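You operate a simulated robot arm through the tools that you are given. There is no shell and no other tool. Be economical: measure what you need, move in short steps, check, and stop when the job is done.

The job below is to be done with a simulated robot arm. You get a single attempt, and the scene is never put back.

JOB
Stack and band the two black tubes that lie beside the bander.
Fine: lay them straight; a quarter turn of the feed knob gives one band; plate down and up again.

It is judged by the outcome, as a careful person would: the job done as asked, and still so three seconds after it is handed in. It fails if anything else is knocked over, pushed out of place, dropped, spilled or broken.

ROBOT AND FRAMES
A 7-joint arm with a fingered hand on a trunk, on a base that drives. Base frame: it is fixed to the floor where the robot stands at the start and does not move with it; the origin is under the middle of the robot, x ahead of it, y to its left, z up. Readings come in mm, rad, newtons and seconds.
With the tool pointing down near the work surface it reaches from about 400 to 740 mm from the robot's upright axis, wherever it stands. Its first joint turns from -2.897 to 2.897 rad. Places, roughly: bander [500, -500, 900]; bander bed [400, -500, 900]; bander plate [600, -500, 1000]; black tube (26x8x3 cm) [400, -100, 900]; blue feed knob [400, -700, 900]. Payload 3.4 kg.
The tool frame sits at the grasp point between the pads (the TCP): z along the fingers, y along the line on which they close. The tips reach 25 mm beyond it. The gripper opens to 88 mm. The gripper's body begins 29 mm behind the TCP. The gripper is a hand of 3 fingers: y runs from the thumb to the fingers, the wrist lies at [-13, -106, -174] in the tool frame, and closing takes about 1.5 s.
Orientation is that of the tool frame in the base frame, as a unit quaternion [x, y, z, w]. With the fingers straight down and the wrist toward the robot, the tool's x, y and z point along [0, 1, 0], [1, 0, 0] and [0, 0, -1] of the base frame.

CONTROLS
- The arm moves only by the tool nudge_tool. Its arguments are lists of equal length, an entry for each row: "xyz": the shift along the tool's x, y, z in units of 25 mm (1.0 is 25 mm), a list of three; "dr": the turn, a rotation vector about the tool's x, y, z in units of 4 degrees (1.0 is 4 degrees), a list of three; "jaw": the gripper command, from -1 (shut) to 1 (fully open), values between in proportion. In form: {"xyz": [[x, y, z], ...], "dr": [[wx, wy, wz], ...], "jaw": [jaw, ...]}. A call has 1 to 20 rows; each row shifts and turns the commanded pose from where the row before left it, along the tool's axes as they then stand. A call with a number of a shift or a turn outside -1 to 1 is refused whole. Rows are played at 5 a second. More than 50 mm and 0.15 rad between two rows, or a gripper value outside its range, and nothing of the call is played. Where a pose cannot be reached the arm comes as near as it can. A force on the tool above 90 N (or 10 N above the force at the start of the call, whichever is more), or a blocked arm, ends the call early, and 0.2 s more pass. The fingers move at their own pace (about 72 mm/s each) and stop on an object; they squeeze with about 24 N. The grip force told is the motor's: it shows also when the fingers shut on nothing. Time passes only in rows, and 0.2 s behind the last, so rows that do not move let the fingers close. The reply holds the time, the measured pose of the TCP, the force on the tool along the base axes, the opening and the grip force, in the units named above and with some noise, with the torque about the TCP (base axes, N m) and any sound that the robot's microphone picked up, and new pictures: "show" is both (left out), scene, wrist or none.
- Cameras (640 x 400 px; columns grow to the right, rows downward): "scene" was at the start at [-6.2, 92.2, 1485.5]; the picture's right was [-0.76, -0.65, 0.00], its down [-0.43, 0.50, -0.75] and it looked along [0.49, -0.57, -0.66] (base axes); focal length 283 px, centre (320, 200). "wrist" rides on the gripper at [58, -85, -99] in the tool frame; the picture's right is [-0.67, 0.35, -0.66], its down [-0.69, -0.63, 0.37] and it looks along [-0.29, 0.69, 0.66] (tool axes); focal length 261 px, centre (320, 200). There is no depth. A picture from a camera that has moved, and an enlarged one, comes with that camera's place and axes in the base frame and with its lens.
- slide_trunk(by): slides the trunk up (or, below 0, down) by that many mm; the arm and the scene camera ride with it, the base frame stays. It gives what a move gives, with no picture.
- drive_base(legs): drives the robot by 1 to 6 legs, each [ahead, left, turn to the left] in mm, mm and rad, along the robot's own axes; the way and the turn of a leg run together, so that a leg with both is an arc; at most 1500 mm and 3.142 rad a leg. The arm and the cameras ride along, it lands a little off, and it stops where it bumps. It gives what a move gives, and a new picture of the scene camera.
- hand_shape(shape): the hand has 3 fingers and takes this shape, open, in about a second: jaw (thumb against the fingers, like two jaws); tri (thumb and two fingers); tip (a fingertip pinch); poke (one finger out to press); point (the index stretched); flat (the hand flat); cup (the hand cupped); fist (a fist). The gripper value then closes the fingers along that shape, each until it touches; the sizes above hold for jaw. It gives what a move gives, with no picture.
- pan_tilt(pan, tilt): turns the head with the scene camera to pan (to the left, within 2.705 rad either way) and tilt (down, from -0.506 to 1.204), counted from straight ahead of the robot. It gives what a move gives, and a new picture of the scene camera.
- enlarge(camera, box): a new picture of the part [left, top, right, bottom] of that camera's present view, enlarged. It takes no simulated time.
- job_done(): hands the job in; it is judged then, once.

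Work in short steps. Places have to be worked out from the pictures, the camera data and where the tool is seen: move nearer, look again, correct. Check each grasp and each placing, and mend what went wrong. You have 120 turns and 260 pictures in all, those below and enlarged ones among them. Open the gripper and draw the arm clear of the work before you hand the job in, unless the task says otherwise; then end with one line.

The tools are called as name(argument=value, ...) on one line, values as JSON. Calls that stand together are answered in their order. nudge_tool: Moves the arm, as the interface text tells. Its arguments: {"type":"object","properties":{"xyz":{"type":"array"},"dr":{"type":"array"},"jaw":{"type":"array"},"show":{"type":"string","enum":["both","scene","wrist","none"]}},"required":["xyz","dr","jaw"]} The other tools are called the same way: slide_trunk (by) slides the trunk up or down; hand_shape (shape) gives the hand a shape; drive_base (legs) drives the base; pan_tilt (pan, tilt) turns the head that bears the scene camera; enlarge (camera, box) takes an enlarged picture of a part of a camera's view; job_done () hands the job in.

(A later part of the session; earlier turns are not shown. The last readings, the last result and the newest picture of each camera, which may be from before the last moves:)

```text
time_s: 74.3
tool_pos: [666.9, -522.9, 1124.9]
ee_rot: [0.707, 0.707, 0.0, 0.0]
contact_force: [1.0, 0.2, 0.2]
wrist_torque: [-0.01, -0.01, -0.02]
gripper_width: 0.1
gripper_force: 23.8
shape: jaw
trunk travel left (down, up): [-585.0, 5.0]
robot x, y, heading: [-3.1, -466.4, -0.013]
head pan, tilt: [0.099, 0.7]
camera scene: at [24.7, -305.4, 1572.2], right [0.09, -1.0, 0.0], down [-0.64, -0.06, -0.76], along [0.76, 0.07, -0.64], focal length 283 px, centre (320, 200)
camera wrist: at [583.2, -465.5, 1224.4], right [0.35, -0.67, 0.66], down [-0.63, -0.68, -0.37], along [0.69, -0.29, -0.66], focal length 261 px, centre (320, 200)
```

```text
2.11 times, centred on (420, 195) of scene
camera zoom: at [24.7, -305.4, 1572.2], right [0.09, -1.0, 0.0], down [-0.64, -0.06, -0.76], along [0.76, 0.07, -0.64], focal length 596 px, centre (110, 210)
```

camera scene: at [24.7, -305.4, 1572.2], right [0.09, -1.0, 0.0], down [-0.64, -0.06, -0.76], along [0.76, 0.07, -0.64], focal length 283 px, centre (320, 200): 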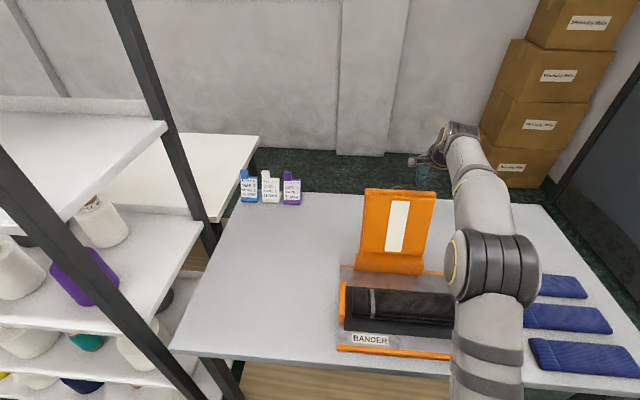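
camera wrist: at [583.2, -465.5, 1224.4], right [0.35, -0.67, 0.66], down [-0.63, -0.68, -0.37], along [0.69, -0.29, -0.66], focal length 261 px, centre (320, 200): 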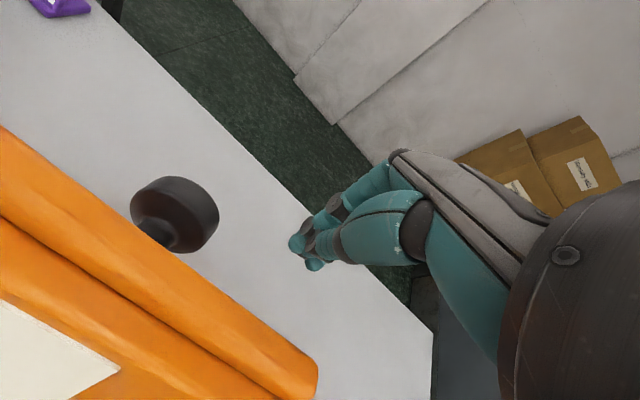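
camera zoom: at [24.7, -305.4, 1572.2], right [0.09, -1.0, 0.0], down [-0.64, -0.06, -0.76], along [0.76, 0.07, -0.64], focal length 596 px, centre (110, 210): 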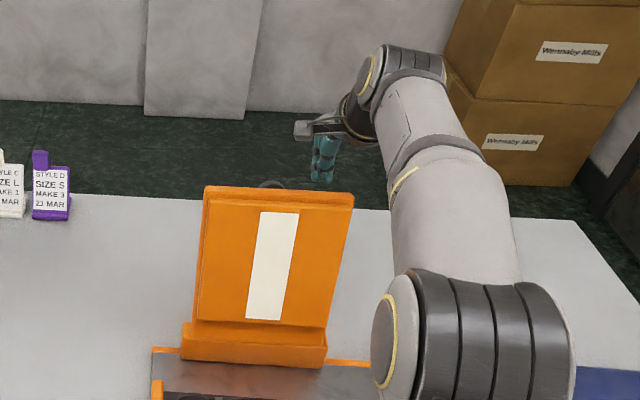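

Fingers are ~40 mm behind the plate, overlapping its top by ~27 mm. Push toward the robot slowly (speed low near contact).

nudge_tool(xyz=[[0, -0.6, 0.1], [0, -0.4, 0.1], [0, -0.3, 0], [0, -0.3, 0], [0, -0.3, 0], [0, -0.3, 0], [0, 0, 0]], dr=[[0, 0, 0], [0, 0, 0], [0, 0, 0], [0, 0, 0], [0, 0, 0], [0, 0, 0], [0, 0, 0]], jaw=[-1, -1, -1, -1, -1, -1, -1])

```text
time_s: 76.0
tool_pos: [612.9, -523.5, 1120.1]
ee_rot: [0.707, 0.707, 0.0, -0.001]
contact_force: [-0.4, 0.0, 0.2]
wrist_torque: [0.01, 0.0, 0.01]
gripper_width: 0.0
gripper_force: 23.8
shape: jaw
trunk travel left (down, up): [-585.0, 5.0]
robot x, y, heading: [-2.7, -467.5, -0.013]
head pan, tilt: [0.099, 0.7]
camera scene: at [24.7, -305.4, 1572.2], right [0.09, -1.0, 0.0], down [-0.64, -0.06, -0.76], along [0.76, 0.07, -0.64], focal length 283 px, centre (320, 200)
camera wrist: at [528.2, -465.9, 1219.6], right [0.35, -0.67, 0.66], down [-0.63, -0.68, -0.37], along [0.69, -0.29, -0.66], focal length 261 px, centre (320, 200)
```

scene: 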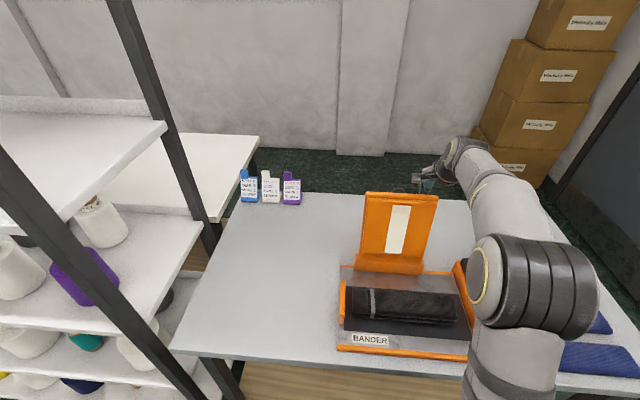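
wrist: 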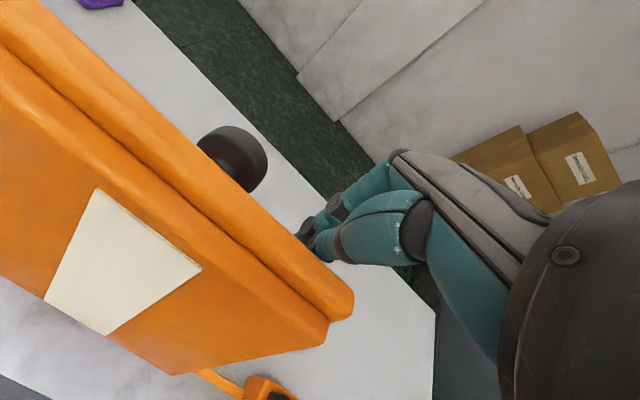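

The plate follows freely (top now x≈593). Continue pushing.

nudge_tool(xyz=[[0, -0.4, 0], [0, -0.4, 0], [0, -0.4, 0], [0, -0.4, 0], [0, 0, 0]], dr=[[0, 0, 0], [0, 0, 0], [0, 0, 0], [0, 0, 0], [0, 0, 0]], jaw=[-1, -1, -1, -1, -1])

```text
time_s: 77.2
tool_pos: [572.3, -523.3, 1120.0]
ee_rot: [0.707, 0.707, 0.0, 0.001]
contact_force: [-0.1, -0.7, 0.1]
wrist_torque: [0.01, 0.0, 0.04]
gripper_width: 0.0
gripper_force: 23.7
shape: jaw
trunk travel left (down, up): [-585.0, 5.0]
robot x, y, heading: [-4.3, -468.3, -0.013]
head pan, tilt: [0.099, 0.7]
camera scene: at [24.7, -305.4, 1572.2], right [0.09, -1.0, 0.0], down [-0.64, -0.06, -0.76], along [0.76, 0.07, -0.64], focal length 283 px, centre (320, 200)
camera wrist: at [488.5, -466.7, 1220.1], right [0.35, -0.67, 0.66], down [-0.63, -0.68, -0.37], along [0.69, -0.29, -0.66], focal length 261 px, centre (320, 200)
```

scene: 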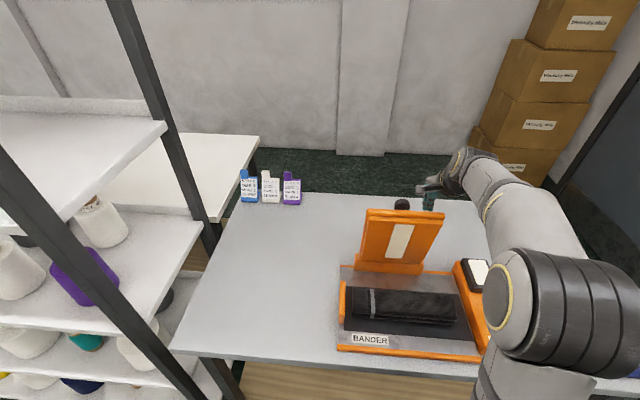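
wrist: 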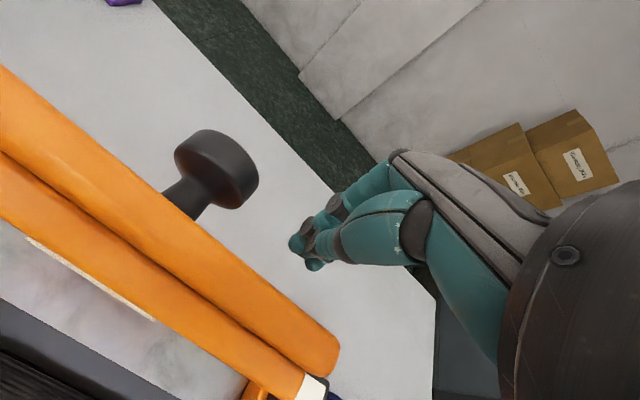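

Plate is just past vertical and ahead of my fingers. I let a little time pass to see whether it falls slowly by itself.

nudge_tool(xyz=[[0, 0, 0], [0, 0, 0]], dr=[[0, 0, 0], [0, 0, 0]], jaw=[-1, -1])

```text
time_s: 77.8
tool_pos: [572.9, -524.2, 1119.6]
ee_rot: [0.708, 0.706, 0.0, -0.001]
contact_force: [0.3, 0.1, 0.1]
wrist_torque: [0.01, 0.0, -0.01]
gripper_width: 0.0
gripper_force: 24.1
shape: jaw
trunk travel left (down, up): [-585.0, 5.0]
robot x, y, heading: [-0.9, -467.7, -0.014]
head pan, tilt: [0.099, 0.7]
camera scene: at [24.7, -305.4, 1572.2], right [0.09, -1.0, 0.0], down [-0.64, -0.06, -0.76], along [0.76, 0.07, -0.64], focal length 283 px, centre (320, 200)
camera wrist: at [488.5, -466.6, 1220.1], right [0.35, -0.67, 0.66], down [-0.63, -0.68, -0.37], along [0.69, -0.29, -0.66], focal length 261 px, centre (320, 200)
```

scene: 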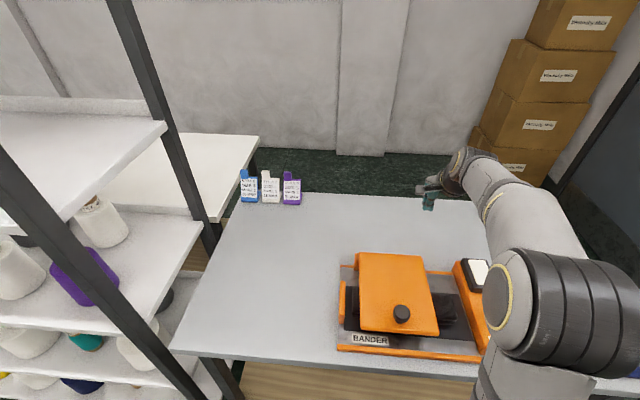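
wrist: 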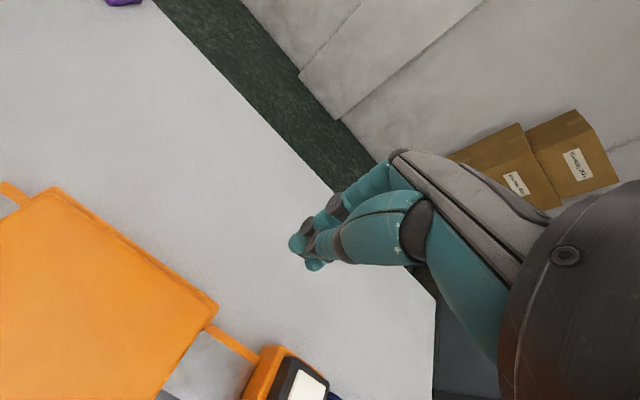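

The plate has fallen shut on the stack, with the handle now on top at ≈(362,-459). I raise the hand and turn it 90° so the jaws close along y: the handle can then pivot in the pinch as the plate swings.

nudge_tool(xyz=[[0, -1, -1], [0, -1, -1], [0, -1, -1], [0, -1, -0.5], [0, -1, 0], [0, -1, 0], [0, 0, 0], [0, 0, 0], [0, 0, 0], [0, 0, 0], [0, 0, 0], [0, 0, 0], [0, 0, 0], [0, 0, 0], [0, 0, 0], [0, 0, 0], [0, 0, 0], [0, 0, 0], [0, 0, 0], [0, 0, 0]], dr=[[0, 0, 0], [0, 0, 0], [0, 0, 0], [0, 0, 0], [0, 0, -1], [0, 0, -1], [0, 0, -1], [0, 0, -1], [0, 0, -1], [0, 0, -1], [0, 0, -1], [0, 0, -1], [0, 0, -1], [0, 0, -1], [0, 0, -1], [0, 0, -1], [0, 0, -1], [0, 0, -1], [0, 0, -1], [0, 0, -1]], jaw=[-1, -1, -1, 0, 1, 1, 1, 1, 1, 1, 1, 1, 1, 1, 1, 1, 1, 1, 1, 1], show="none")

drive_base(legs=[[0, -90, 0]])

```text
time_s: 82.0
tool_pos: [422.5, -525.7, 1207.8]
ee_rot: [0.224, 0.974, -0.001, 0.001]
contact_force: [0.1, 0.0, 0.2]
wrist_torque: [-0.02, 0.0, -0.01]
gripper_width: 87.5
gripper_force: 0.0
shape: jaw
trunk travel left (down, up): [-585.0, 5.0]
robot x, y, heading: [-1.7, -473.0, -0.012]
head pan, tilt: [0.099, 0.7]
```

```text
time_s: 83.1
tool_pos: [422.5, -617.8, 1207.8]
ee_rot: [0.225, 0.974, 0.0, 0.0]
contact_force: [0.0, 1.0, 0.4]
wrist_torque: [0.02, -0.03, -0.02]
gripper_width: 87.5
gripper_force: 0.1
shape: jaw
trunk travel left (down, up): [-585.0, 5.0]
robot x, y, heading: [-5.2, -559.7, -0.011]
head pan, tilt: [0.099, 0.7]
camera scene: at [23.4, -397.4, 1572.4], right [0.09, -1.0, 0.0], down [-0.64, -0.06, -0.77], along [0.76, 0.07, -0.64], focal length 283 px, centre (320, 200)
```

scene: 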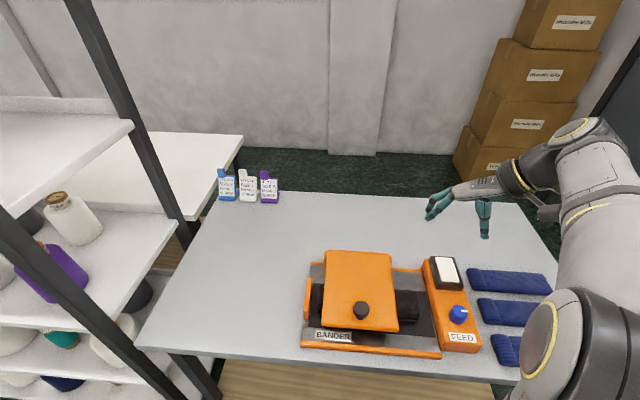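

Triangulated handle head ≈(366,-461,962). Finish the turn, move above it and descend to z≈1060 to look.

nudge_tool(xyz=[[0, 0, 0], [0, 0, 0], [0, 0, 0], [0, 0, 0], [0, 0, 0], [0, 0, 0], [0.386, 0.87, 0], [0.386, 0.87, 0], [0.386, 0.87, 0], [0.386, 0.87, 0], [0.386, 0.87, 0], [0.386, 0.87, 0], [0.386, 0.87, 0], [0, 0, 1], [0, 0, 1], [0, 0, 1], [0, 0, 1], [0, 0, 1], [0, 0, 1], [0, 0, 0]], dr=[[0, 0, -1], [0, 0, -1], [0, 0, -1], [0, 0, -1], [0, 0, -1], [0, 0, -0.5], [0, 0, 0], [0, 0, 0], [0, 0, 0], [0, 0, 0], [0, 0, 0], [0, 0, 0], [0, 0, 0], [0, 0, 0], [0, 0, 0], [0, 0, 0], [0, 0, 0], [0, 0, 0], [0, 0, 0], [0, 0, 0]], jaw=[1, 1, 1, 1, 1, 1, 1, 1, 1, 1, 1, 1, 1, 1, 1, 1, 1, 1, 1, 1])

```text
time_s: 87.3
tool_pos: [363.0, -460.3, 1056.5]
ee_rot: [0.036, 0.999, 0.0, -0.001]
contact_force: [0.1, -0.6, 1.2]
wrist_torque: [0.02, 0.04, -0.02]
gripper_width: 87.6
gripper_force: 0.0
shape: jaw
trunk travel left (down, up): [-585.0, 5.0]
robot x, y, heading: [-3.1, -561.3, -0.011]
head pan, tilt: [0.099, 0.7]
camera scene: at [23.3, -395.8, 1572.2], right [0.09, -1.0, 0.0], down [-0.64, -0.06, -0.77], along [0.76, 0.07, -0.64], focal length 283 px, centre (320, 200)
camera wrist: at [300.4, -540.3, 1156.8], right [0.69, 0.3, 0.65], down [0.64, -0.68, -0.37], along [0.33, 0.67, -0.66], focal length 261 px, centre (320, 200)
```

scene: 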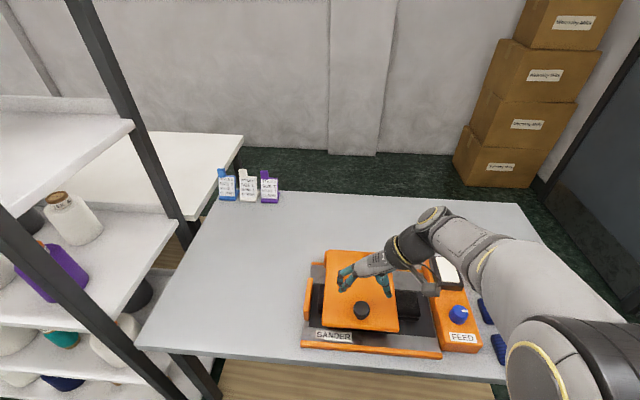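
wrist: 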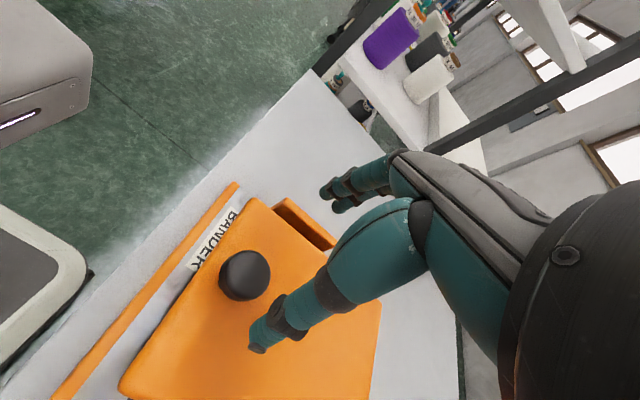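

Handle is directly under the TCP. Lower to TCP z≈978.

nudge_tool(xyz=[[0, 0, 1], [0, 0, 1], [0, 0, 0.8], [0, 0, 0.3], [0, 0, 0]], dr=[[0, 0, 0], [0, 0, 0], [0, 0, 0], [0, 0, 0], [0, 0, 0]], jaw=[1, 1, 1, 1, 1])

enlarge(camera="scene", box=[290, 220, 490, 370])

```text
time_s: 88.5
tool_pos: [365.4, -459.9, 978.7]
ee_rot: [0.036, 0.999, 0.0, 0.0]
contact_force: [0.0, -0.4, -0.2]
wrist_torque: [-0.01, 0.0, 0.01]
gripper_width: 87.5
gripper_force: 0.0
shape: jaw
trunk travel left (down, up): [-585.0, 5.0]
robot x, y, heading: [-5.6, -559.6, -0.008]
head pan, tilt: [0.099, 0.7]
camera scene: at [23.3, -395.8, 1572.2], right [0.09, -1.0, 0.0], down [-0.64, -0.06, -0.76], along [0.76, 0.07, -0.64], focal length 283 px, centre (320, 200)
camera wrist: at [302.3, -540.9, 1079.4], right [0.69, 0.3, 0.66], down [0.64, -0.68, -0.37], along [0.33, 0.67, -0.66], focal length 261 px, centre (320, 200)
```

scene: 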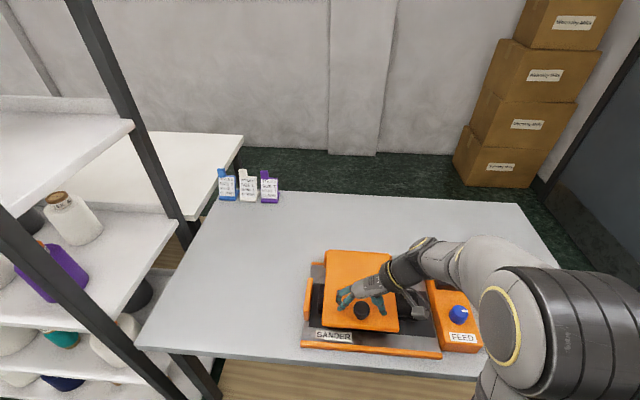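
wrist: 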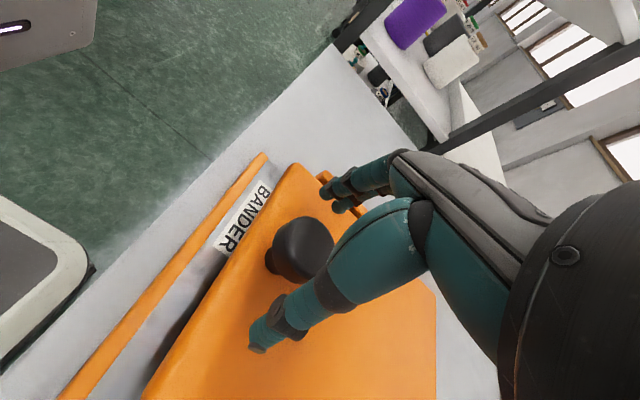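

```text
2.67 times, centred on (390, 295) of scene
camera zoom: at [23.3, -395.8, 1572.2], right [0.09, -1.0, 0.0], down [-0.64, -0.06, -0.76], along [0.76, 0.07, -0.64], focal length 754 px, centre (133, -53)
```

zoom: 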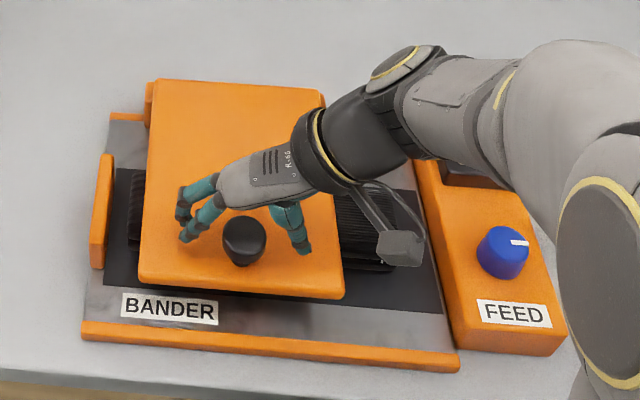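

Handle top ≈962. Lower 9 mm more and close.

nudge_tool(xyz=[[0, 0, 0.2], [0, 0, 0.16], [0, 0, 0], [0, 0, 0], [0, 0, 0], [0, 0, 0], [0, 0, 0], [0, 0, 0]], dr=[[0, 0, 0], [0, 0, 0], [0, 0, 0], [0, 0, 0], [0, 0, 0], [0, 0, 0], [0, 0, 0], [0, 0, 0]], jaw=[1, 1, 0.4, 0, -0.5, -1, -1, -1])

enlarge(camera="scene", box=[290, 220, 490, 370])

```text
time_s: 90.3
tool_pos: [365.4, -460.4, 969.4]
ee_rot: [0.035, 0.999, 0.0, 0.0]
contact_force: [1.0, -4.7, -2.7]
wrist_torque: [-0.03, -0.02, -0.05]
gripper_width: 26.4
gripper_force: 23.7
shape: jaw
trunk travel left (down, up): [-585.0, 5.0]
robot x, y, heading: [-2.8, -562.5, -0.006]
head pan, tilt: [0.099, 0.7]
camera scene: at [23.7, -396.6, 1572.3], right [0.09, -1.0, 0.0], down [-0.64, -0.06, -0.76], along [0.76, 0.07, -0.64], focal length 283 px, centre (320, 200)
camera wrist: at [302.4, -541.7, 1070.8], right [0.69, 0.3, 0.66], down [0.64, -0.68, -0.37], along [0.33, 0.67, -0.66], focal length 261 px, centre (320, 200)
```

scene: 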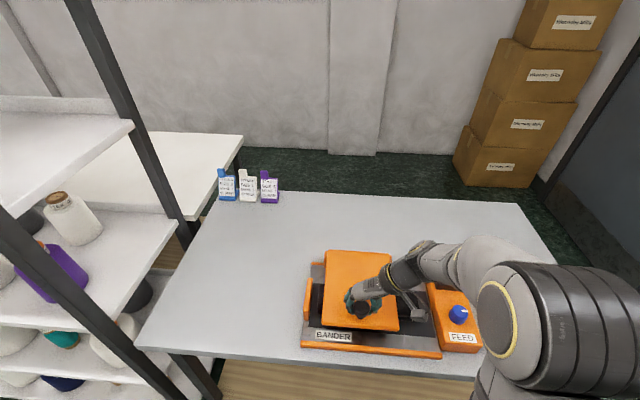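
wrist: 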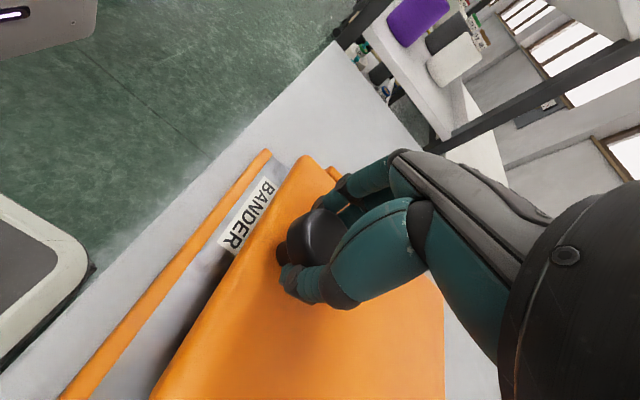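

```text
2.67 times, centred on (390, 295) of scene
camera zoom: at [23.7, -396.6, 1572.3], right [0.09, -1.0, 0.0], down [-0.64, -0.06, -0.76], along [0.76, 0.07, -0.64], focal length 754 px, centre (133, -53)
```

zoom: 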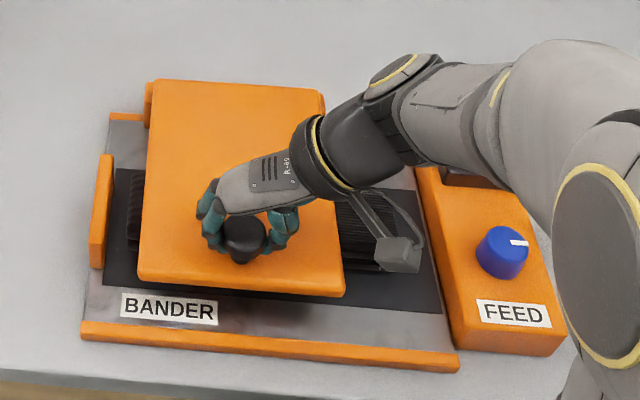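

Handle gripped (26 mm). Press down in small steps to seal the band.

nudge_tool(xyz=[[0, 0, 0.15], [0, 0, 0.15], [0, 0, 0.15], [0, 0, 0]], dr=[[0, 0, 0], [0, 0, 0], [0, 0, 0], [0, 0, 0]], jaw=[-1, -1, -1, -1], show="none")

```text
time_s: 91.3
tool_pos: [365.3, -461.5, 959.9]
ee_rot: [0.036, 0.999, 0.001, 0.0]
contact_force: [1.8, -4.6, 10.4]
wrist_torque: [0.18, -0.11, -0.04]
gripper_width: 26.1
gripper_force: 24.5
shape: jaw
trunk travel left (down, up): [-585.0, 5.0]
robot x, y, heading: [-1.5, -559.1, -0.013]
head pan, tilt: [0.099, 0.7]
```

nudge_tool(xyz=[[0, 0, 0.15], [0, 0, 0.15], [0, 0, 0]], dr=[[0, 0, 0], [0, 0, 0], [0, 0, 0]], jaw=[-1, -1, -1])

enlarge(camera="scene", box=[290, 220, 490, 370])

```text
time_s: 92.1
tool_pos: [364.3, -459.9, 955.1]
ee_rot: [0.036, 0.999, 0.001, 0.003]
contact_force: [0.2, -6.0, 43.9]
wrist_torque: [-0.06, 0.02, -0.02]
gripper_width: 26.3
gripper_force: 23.9
shape: jaw
trunk travel left (down, up): [-585.0, 5.0]
robot x, y, heading: [-5.0, -565.6, -0.01]
head pan, tilt: [0.099, 0.7]
camera scene: at [19.9, -397.8, 1572.9], right [0.09, -1.0, 0.0], down [-0.64, -0.06, -0.77], along [0.76, 0.07, -0.64], focal length 283 px, centre (320, 200)
camera wrist: at [300.8, -541.5, 1054.4], right [0.69, 0.3, 0.66], down [0.64, -0.68, -0.36], along [0.34, 0.67, -0.66], focal length 261 px, centre (320, 200)
```

scene: 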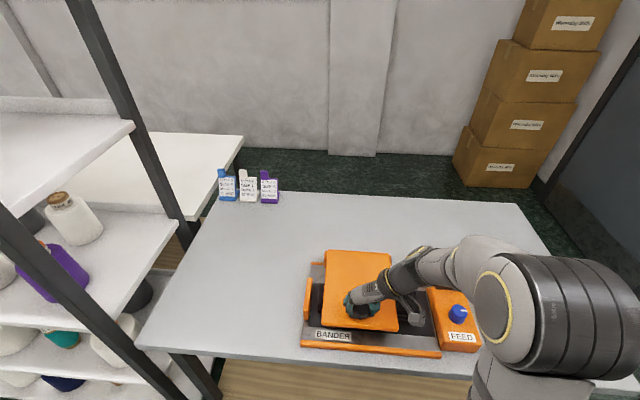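
wrist: 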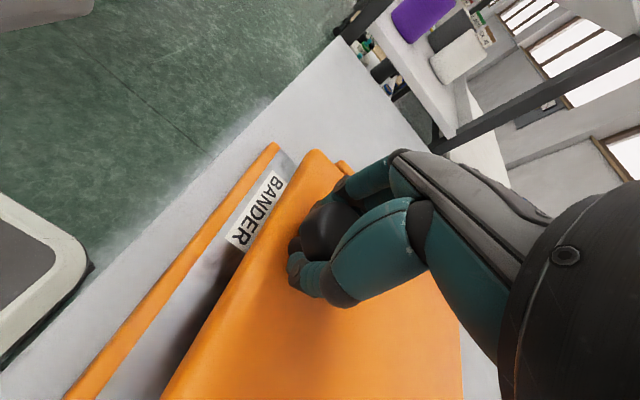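

```text
2.67 times, centred on (390, 295) of scene
camera zoom: at [19.9, -397.8, 1572.9], right [0.09, -1.0, 0.0], down [-0.64, -0.06, -0.77], along [0.76, 0.07, -0.64], focal length 754 px, centre (133, -53)
```

zoom: 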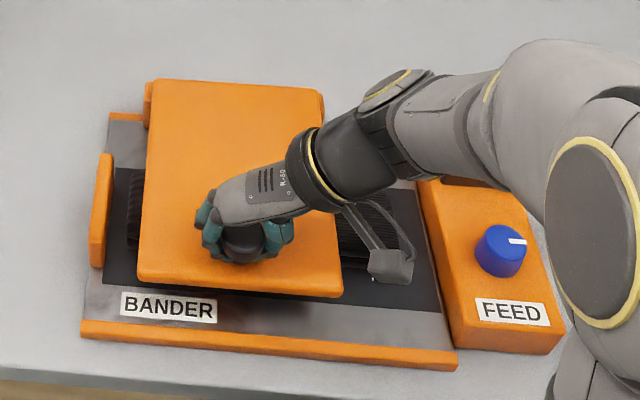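

Pressed with 44 N. For the swing back my reach will fall some 20 mm short, so I let go of the handle, rise slightly, and bring the base 30 mm forward before regripping.

nudge_tool(xyz=[[0, 0, -0.3], [0, 0, 0], [0, 0, 0], [0, 0, 0], [0, 0, 0], [0, 0, -1], [0, 0, -1], [0, 0, -0.5], [0, 0, 0]], dr=[[0, 0, 0], [0, 0, 0], [0, 0, 0], [0, 0, 0], [0, 0, 0], [0, 0, 0], [0, 0, 0], [0, 0, 0], [0, 0, 0]], jaw=[-1, 0, 1, 1, 1, 1, 1, 1, 1], show="none")

drive_base(legs=[[30, 0, 0]])

```text
time_s: 94.1
tool_pos: [365.6, -459.0, 1024.1]
ee_rot: [0.036, 0.999, 0.0, 0.0]
contact_force: [0.0, -0.3, -0.6]
wrist_torque: [-0.01, 0.01, -0.02]
gripper_width: 87.9
gripper_force: 0.1
shape: jaw
trunk travel left (down, up): [-585.0, 5.0]
robot x, y, heading: [-3.5, -562.3, -0.014]
head pan, tilt: [0.099, 0.7]
```

```text
time_s: 94.9
tool_pos: [395.7, -460.0, 1022.7]
ee_rot: [0.035, 0.999, 0.0, -0.001]
contact_force: [0.0, 0.1, 0.4]
wrist_torque: [-0.02, 0.01, 0.04]
gripper_width: 87.6
gripper_force: 0.0
shape: jaw
trunk travel left (down, up): [-585.0, 5.0]
robot x, y, heading: [30.5, -562.6, -0.007]
head pan, tilt: [0.099, 0.7]
camera scene: at [54.8, -396.2, 1572.2], right [0.09, -1.0, 0.0], down [-0.64, -0.06, -0.76], along [0.76, 0.07, -0.64], focal length 283 px, centre (320, 200)
```

scene: 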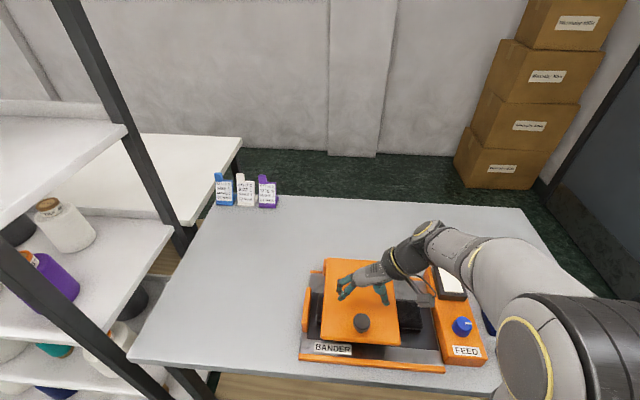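

Base moved without bumping. Return over the handle, lower to z≈961 and grip.

nudge_tool(xyz=[[0.6, -0.04, 0], [0.6, -0.05, 0], [0, 0, 0.8], [0, 0, 0.8], [0, 0, 0.6], [0, 0, 0.25], [0, 0, 0], [0, 0, 0], [0, 0, 0], [0, 0, 0], [0, 0, 0], [0, 0, 0]], dr=[[0, 0, 0], [0, 0, 0], [0, 0, 0], [0, 0, 0], [0, 0, 0], [0, 0, 0], [0, 0, 0], [0, 0, 0], [0, 0, 0], [0, 0, 0], [0, 0, 0], [0, 0, 0]], jaw=[1, 1, 1, 1, 1, 1, 0.4, 0, -0.5, -1, -1, -1])

```text
time_s: 97.5
tool_pos: [364.6, -461.6, 962.8]
ee_rot: [0.036, 0.999, 0.0, 0.0]
contact_force: [1.0, -1.6, -1.5]
wrist_torque: [0.24, -0.04, 0.01]
gripper_width: 22.5
gripper_force: 24.7
shape: jaw
trunk travel left (down, up): [-585.0, 5.0]
robot x, y, heading: [25.9, -564.3, -0.009]
head pan, tilt: [0.099, 0.7]
camera scene: at [53.7, -396.6, 1572.2], right [0.09, -1.0, 0.0], down [-0.64, -0.06, -0.76], along [0.76, 0.07, -0.64], focal length 283 px, centre (320, 200)
camera wrist: at [301.2, -541.5, 1061.5], right [0.69, 0.3, 0.66], down [0.64, -0.68, -0.37], along [0.33, 0.67, -0.66], focal length 261 px, centre (320, 200)
```

scene: 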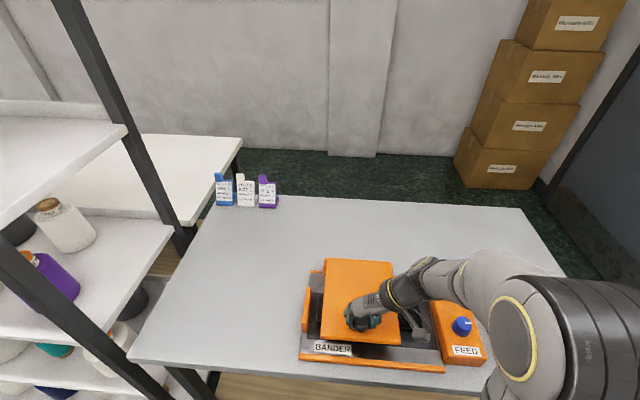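
wrist: 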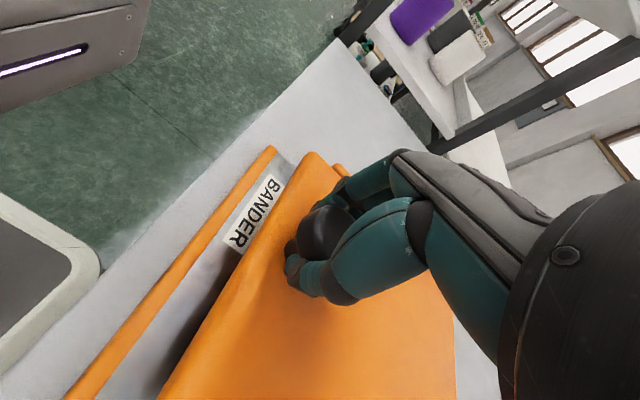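

Grip is on the stem (22.5 mm). Start the swing along the arc about the hinge, first 20°.

nudge_tool(xyz=[[-0.27, 0.02, -0.63], [-0.355, 0.026, -0.69], [-0.415, 0.03, -0.65], [-0.47, 0.034, -0.61], [0, 0, 0]], dr=[[0, 0, 0], [0, 0, 0], [0, 0, 0], [0, 0, 0], [0, 0, 0]], jaw=[-1, -1, -1, -1, -1])

enlarge(camera="scene", box=[290, 220, 490, 370])

```text
time_s: 98.7
tool_pos: [399.0, -460.7, 1028.5]
ee_rot: [0.035, 0.999, 0.001, 0.001]
contact_force: [-20.1, -6.5, 10.8]
wrist_torque: [-0.17, 0.22, 0.15]
gripper_width: 22.0
gripper_force: 23.8
shape: jaw
trunk travel left (down, up): [-585.0, 5.0]
robot x, y, heading: [28.4, -562.8, -0.009]
head pan, tilt: [0.099, 0.7]
camera scene: at [48.4, -397.6, 1572.5], right [0.09, -1.0, 0.0], down [-0.64, -0.06, -0.77], along [0.76, 0.07, -0.64], focal length 283 px, centre (320, 200)
camera wrist: at [335.0, -541.9, 1128.0], right [0.69, 0.3, 0.66], down [0.64, -0.68, -0.37], along [0.33, 0.67, -0.66], focal length 261 px, centre (320, 200)
```

scene: 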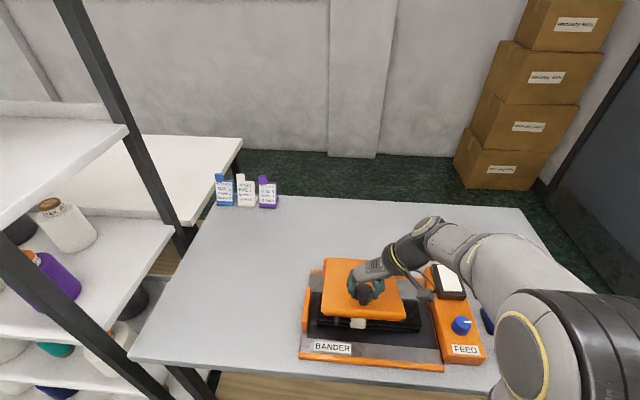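
wrist: 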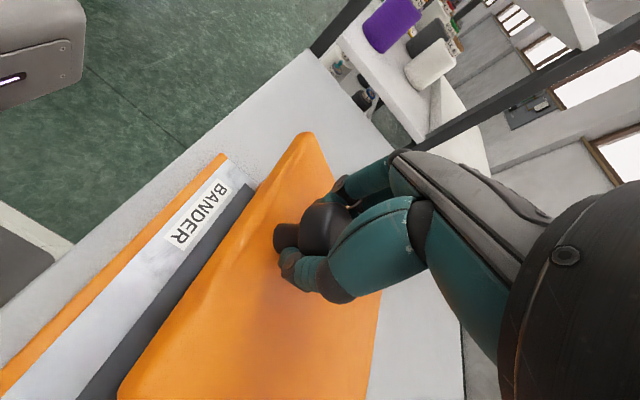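

```text
2.67 times, centred on (390, 295) of scene
camera zoom: at [48.4, -397.6, 1572.5], right [0.09, -1.0, 0.0], down [-0.64, -0.06, -0.77], along [0.76, 0.07, -0.64], focal length 754 px, centre (133, -53)
```

zoom: 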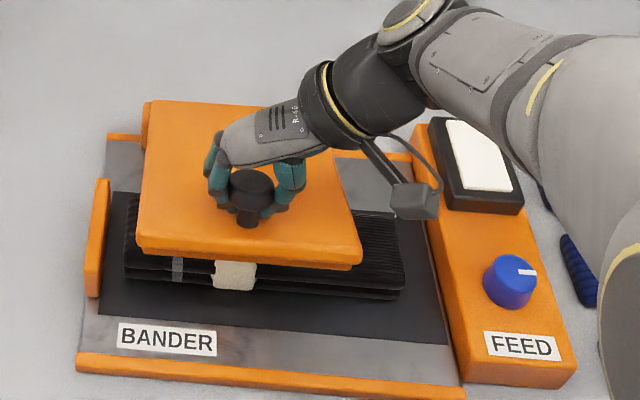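

The band is wrapped around the stack and shows. A 20 N reaction in -x says I pull a little too far in +x; I continue the arc with less x.

nudge_tool(xyz=[[-0.2, 0.01, -0.7], [-0.5, 0.036, -0.68], [-0.6, 0.045, -0.55], [0, 0, 0]], dr=[[0, 0, 0], [0, 0, 0], [0, 0, 0], [0, 0, 0]], jaw=[-1, -1, -1, -1], show="wrist")

enlarge(camera="scene", box=[290, 200, 490, 350])

```text
time_s: 99.7
tool_pos: [438.1, -461.1, 1076.0]
ee_rot: [0.037, 0.999, 0.0, -0.001]
contact_force: [5.9, -9.7, -12.4]
wrist_torque: [-0.09, 0.12, -0.11]
gripper_width: 21.3
gripper_force: 24.5
shape: jaw
trunk travel left (down, up): [-585.0, 5.0]
robot x, y, heading: [28.7, -561.3, -0.016]
head pan, tilt: [0.099, 0.7]
camera wrist: at [374.2, -541.6, 1175.4], right [0.69, 0.3, 0.65], down [0.64, -0.68, -0.37], along [0.33, 0.67, -0.66], focal length 261 px, centre (320, 200)
```

wrist: 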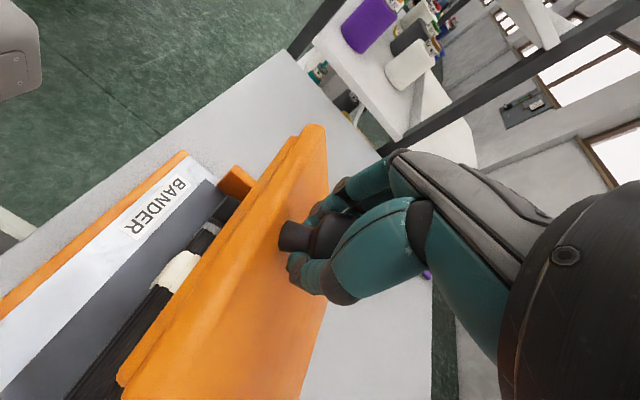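

```text
2.67 times, centred on (390, 275) of scene
camera zoom: at [56.1, -398.0, 1572.2], right [0.09, -1.0, 0.0], down [-0.64, -0.05, -0.76], along [0.76, 0.07, -0.65], focal length 754 px, centre (133, 0)
```

zoom: 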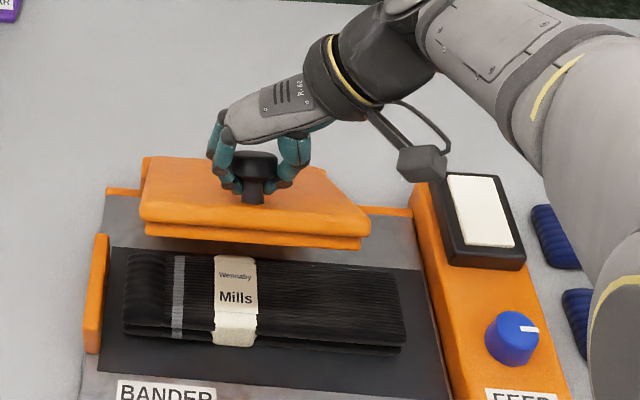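

Swing is going well and the band is visible. Continue to about 100°.

nudge_tool(xyz=[[-0.88, 0.063, -0.576], [-0.9, 0.065, -0.45], [-0.94, 0.067, -0.336], [-0.98, 0.07, -0.22], [0, 0, 0]], dr=[[0, 0, 0], [0, 0, 0], [0, 0, 0], [0, 0, 0], [0, 0, 0]], jaw=[-1, -1, -1, -1, -1], show="wrist")

enlarge(camera="scene", box=[290, 170, 510, 350])

```text
time_s: 100.9
tool_pos: [528.2, -461.7, 1111.4]
ee_rot: [0.035, 0.999, 0.0, -0.001]
contact_force: [1.8, -1.2, -20.3]
wrist_torque: [-0.23, 0.22, 0.07]
gripper_width: 17.9
gripper_force: 23.9
shape: jaw
trunk travel left (down, up): [-585.0, 5.0]
robot x, y, heading: [26.0, -561.2, -0.013]
head pan, tilt: [0.099, 0.7]
camera wrist: at [465.8, -541.8, 1211.4], right [0.7, 0.3, 0.65], down [0.64, -0.68, -0.37], along [0.33, 0.67, -0.66], focal length 261 px, centre (320, 200)
```

wrist: 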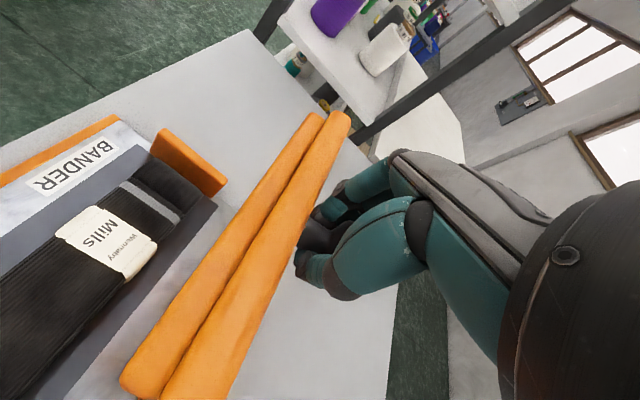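

```text
2.22 times, centred on (400, 260) of scene
camera zoom: at [55.8, -396.1, 1572.0], right [0.09, -1.0, 0.0], down [-0.64, -0.06, -0.76], along [0.76, 0.07, -0.65], focal length 629 px, centre (142, 67)
```

zoom: 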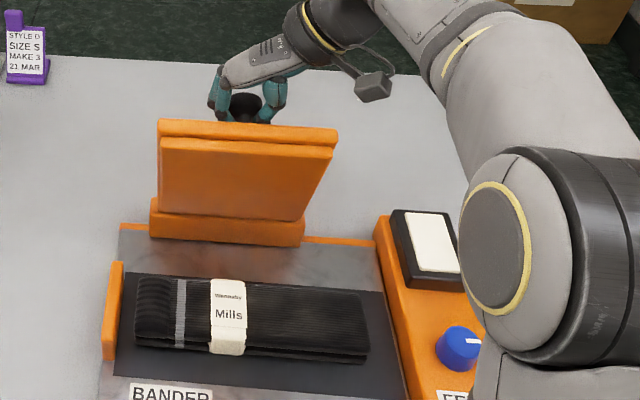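

Plate is near upright, with 20 N downward load: I'm slightly high. Continue in +x with a slight descent.

nudge_tool(xyz=[[-0.9, 0.065, 0.12], [-0.95, 0.067, 0.16], [-0.95, 0.067, 0.2], [0, 0, 0]], dr=[[0, 0, 0], [0, 0, 0], [0, 0, 0], [0, 0, 0]], jaw=[-1, -1, -1, -1], show="wrist")

enlarge(camera="scene", box=[290, 150, 510, 330])

```text
time_s: 101.9
tool_pos: [599.7, -459.4, 1101.7]
ee_rot: [0.036, 0.999, 0.0, 0.0]
contact_force: [-4.3, -5.0, -4.0]
wrist_torque: [0.02, 0.46, 0.01]
gripper_width: 16.8
gripper_force: 24.6
shape: jaw
trunk travel left (down, up): [-585.0, 5.0]
robot x, y, heading: [29.6, -563.4, -0.012]
head pan, tilt: [0.099, 0.7]
camera wrist: at [535.4, -540.7, 1201.4], right [0.69, 0.3, 0.66], down [0.64, -0.68, -0.37], along [0.33, 0.67, -0.66], focal length 261 px, centre (320, 200)
```

wrist: 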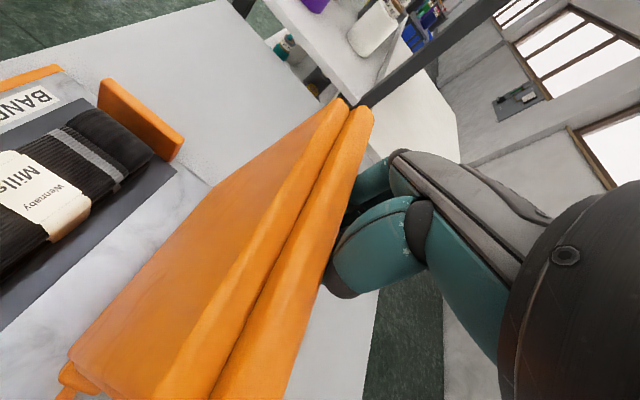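

```text
2.22 times, centred on (400, 240) of scene
camera zoom: at [53.2, -397.1, 1572.3], right [0.09, -1.0, 0.0], down [-0.64, -0.06, -0.77], along [0.76, 0.07, -0.64], focal length 629 px, centre (142, 111)
```

zoom: 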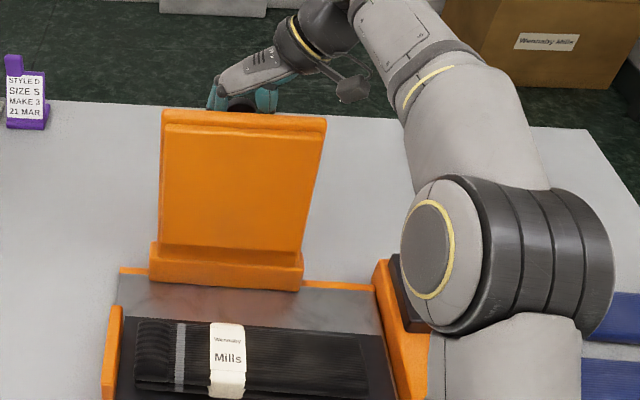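

Almost vertical. Continue ~34 mm more in +x, slightly down.

nudge_tool(xyz=[[-0.6, 0.045, 0.12], [-0.5, 0.036, 0.12], [-0.3, 0.02, 0.08], [0, 0, 0]], dr=[[0, 0, 0], [0, 0, 0], [0, 0, 0], [0, 0, 0]], jaw=[-1, -1, -1, -1], show="wrist")

enlarge(camera="scene", box=[290, 150, 510, 330])

```text
time_s: 102.9
tool_pos: [631.2, -458.3, 1094.2]
ee_rot: [0.035, 0.999, -0.001, -0.002]
contact_force: [-25.6, -5.1, -19.4]
wrist_torque: [0.05, 0.61, 0.19]
gripper_width: 16.8
gripper_force: 24.3
shape: jaw
trunk travel left (down, up): [-585.0, 5.0]
robot x, y, heading: [28.5, -559.2, -0.012]
head pan, tilt: [0.099, 0.7]
camera wrist: at [568.5, -539.8, 1194.4], right [0.69, 0.3, 0.65], down [0.64, -0.68, -0.37], along [0.33, 0.67, -0.66], focal length 261 px, centre (320, 200)
```

wrist: 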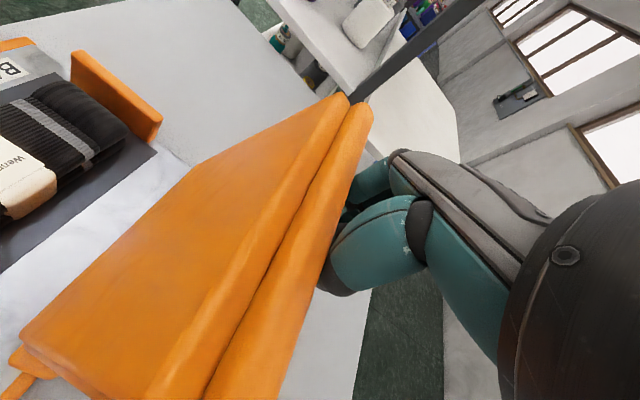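

```text
2.22 times, centred on (400, 240) of scene
camera zoom: at [50.3, -396.8, 1572.1], right [0.09, -1.0, 0.0], down [-0.64, -0.06, -0.77], along [0.76, 0.07, -0.64], focal length 629 px, centre (142, 111)
```

zoom: 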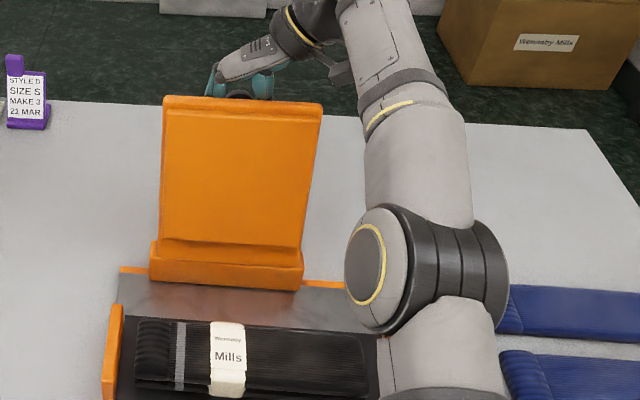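

Plate is back at its rear stop (top corner ≈(612,·,1124), as at the start; 25 N reaction). Relax slightly, open, and rise.

nudge_tool(xyz=[[0.1, 0, 0], [0, 0, 0], [0, 0, 0], [0, 0, 0], [0, 0, 0], [0, 0, 0]], dr=[[0, 0, 0], [0, 0, 0], [0, 0, 0], [0, 0, 0], [0, 0, 0], [0, 0, 0]], jaw=[-1, -0.2, 0.5, 1, 1, 1])

```text
time_s: 104.3
tool_pos: [631.6, -459.7, 1094.3]
ee_rot: [0.036, 0.999, 0.0, 0.0]
contact_force: [0.3, 0.3, 1.0]
wrist_torque: [-0.01, 0.0, 0.02]
gripper_width: 87.6
gripper_force: 0.0
shape: jaw
trunk travel left (down, up): [-585.0, 5.0]
robot x, y, heading: [27.1, -564.2, -0.013]
head pan, tilt: [0.099, 0.7]
camera scene: at [53.5, -396.3, 1572.2], right [0.09, -1.0, 0.0], down [-0.64, -0.06, -0.76], along [0.76, 0.07, -0.64], focal length 283 px, centre (320, 200)
camera wrist: at [568.9, -540.3, 1194.8], right [0.69, 0.3, 0.66], down [0.64, -0.68, -0.37], along [0.33, 0.67, -0.66], focal length 261 px, centre (320, 200)
```

scene: 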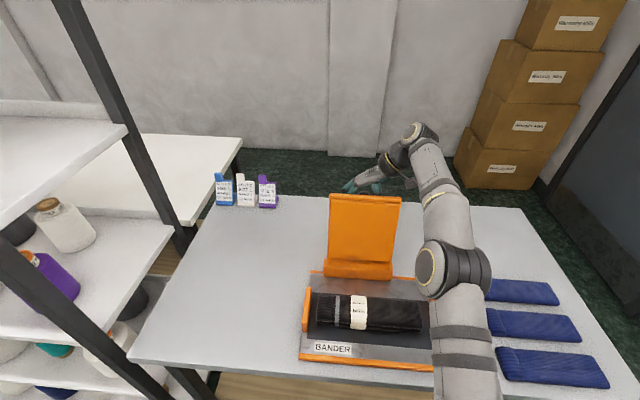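
wrist: 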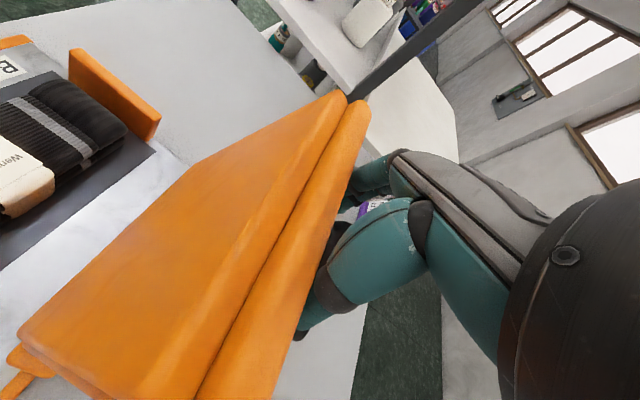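

Plate stays up. Rising straight would exceed reach and drag the fingers into the plate, so I first turn the hand 10° (wrist toward the robot), with jaws narrowed a bit, then rise in small steps.

nudge_tool(xyz=[[0, 0, 0], [0, 0, 0], [0, 0, 0], [0, 0, -0.5], [0, 0, -0.5], [0, 0, 0]], dr=[[0, 0, 1], [0, 0, 1], [0, 0, 0.7], [0, 0, 0], [0, 0, 0], [0, 0, 0]], jaw=[0.6, 0.6, 0.6, 0.6, 0.6, 0.6])

```text
time_s: 105.7
tool_pos: [631.6, -459.0, 1119.2]
ee_rot: [0.13, 0.992, 0.0, 0.001]
contact_force: [0.8, -0.1, -0.2]
wrist_torque: [0.0, 0.04, 0.01]
gripper_width: 70.6
gripper_force: 0.0
shape: jaw
trunk travel left (down, up): [-585.0, 5.0]
robot x, y, heading: [27.6, -562.8, -0.008]
head pan, tilt: [0.099, 0.7]
camera scene: at [53.4, -396.2, 1572.2], right [0.09, -1.0, 0.0], down [-0.64, -0.06, -0.76], along [0.76, 0.07, -0.64], focal length 283 px, centre (320, 200)
camera wrist: at [554.1, -526.9, 1219.5], right [0.74, 0.17, 0.66], down [0.5, -0.78, -0.37], along [0.45, 0.6, -0.66], focal length 261 px, centre (320, 200)
```

scene: 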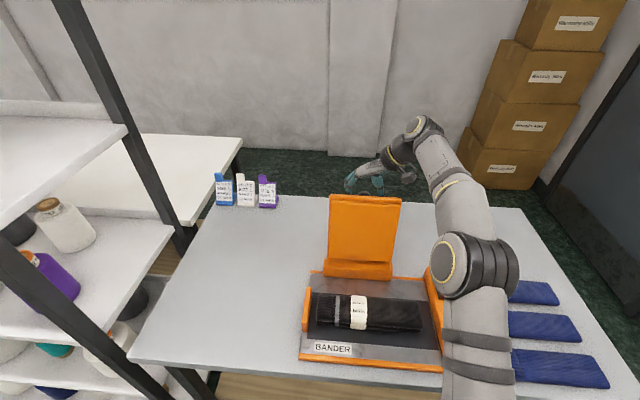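
wrist: 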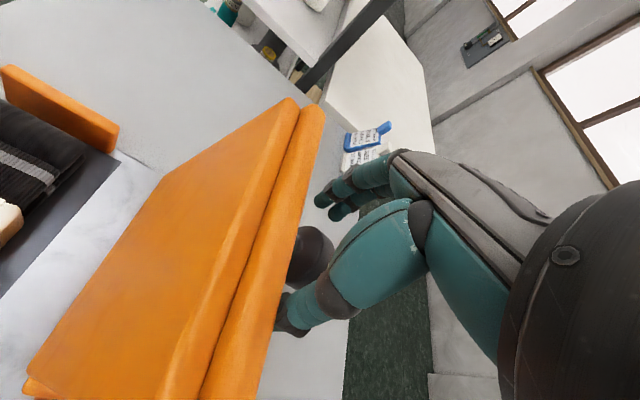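

Clean, no contact. Continue rising, turning further once the tips clear the top of the plate.

nudge_tool(xyz=[[0, 0, -0.5], [0, 0, -0.5], [0, 0, -0.4], [0, 0, 0]], dr=[[0, 0, 0.3], [0, 0, 0.5], [0, 0, 0.5], [0, 0, 0]], jaw=[0.6, 0.6, 0.6, 0.6])

```text
time_s: 106.7
tool_pos: [630.0, -460.5, 1155.4]
ee_rot: [0.174, 0.985, 0.0, 0.0]
contact_force: [-0.1, 0.2, 0.4]
wrist_torque: [0.01, -0.02, 0.04]
gripper_width: 70.4
gripper_force: 0.1
shape: jaw
trunk travel left (down, up): [-585.0, 5.0]
robot x, y, heading: [26.2, -561.1, -0.014]
head pan, tilt: [0.099, 0.7]
camera scene: at [53.4, -396.2, 1572.2], right [0.09, -1.0, 0.0], down [-0.64, -0.06, -0.76], along [0.76, 0.07, -0.64], focal length 283 px, centre (320, 200)
camera wrist: at [547.5, -520.1, 1254.6], right [0.75, 0.1, 0.66], down [0.43, -0.83, -0.37], along [0.51, 0.55, -0.66], focal length 261 px, centre (320, 200)
```

scene: 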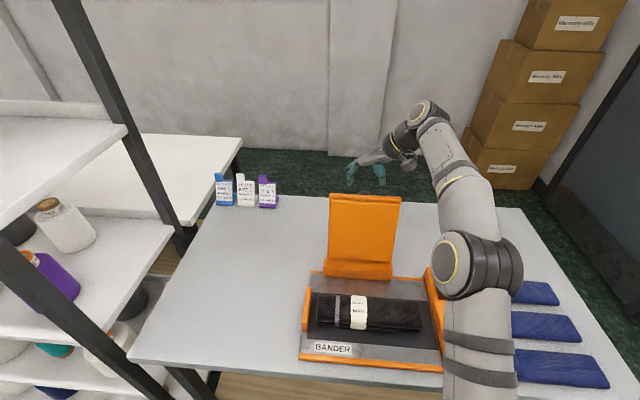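
wrist: 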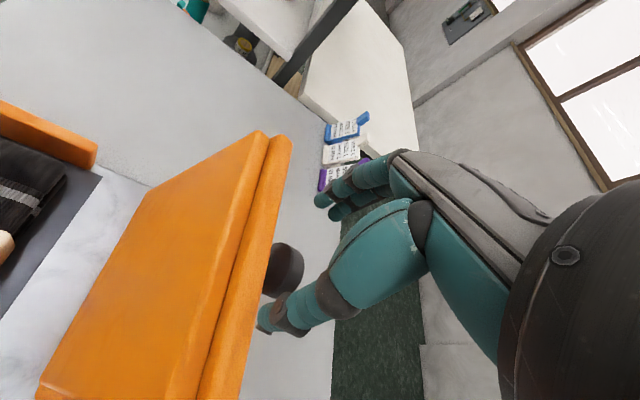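

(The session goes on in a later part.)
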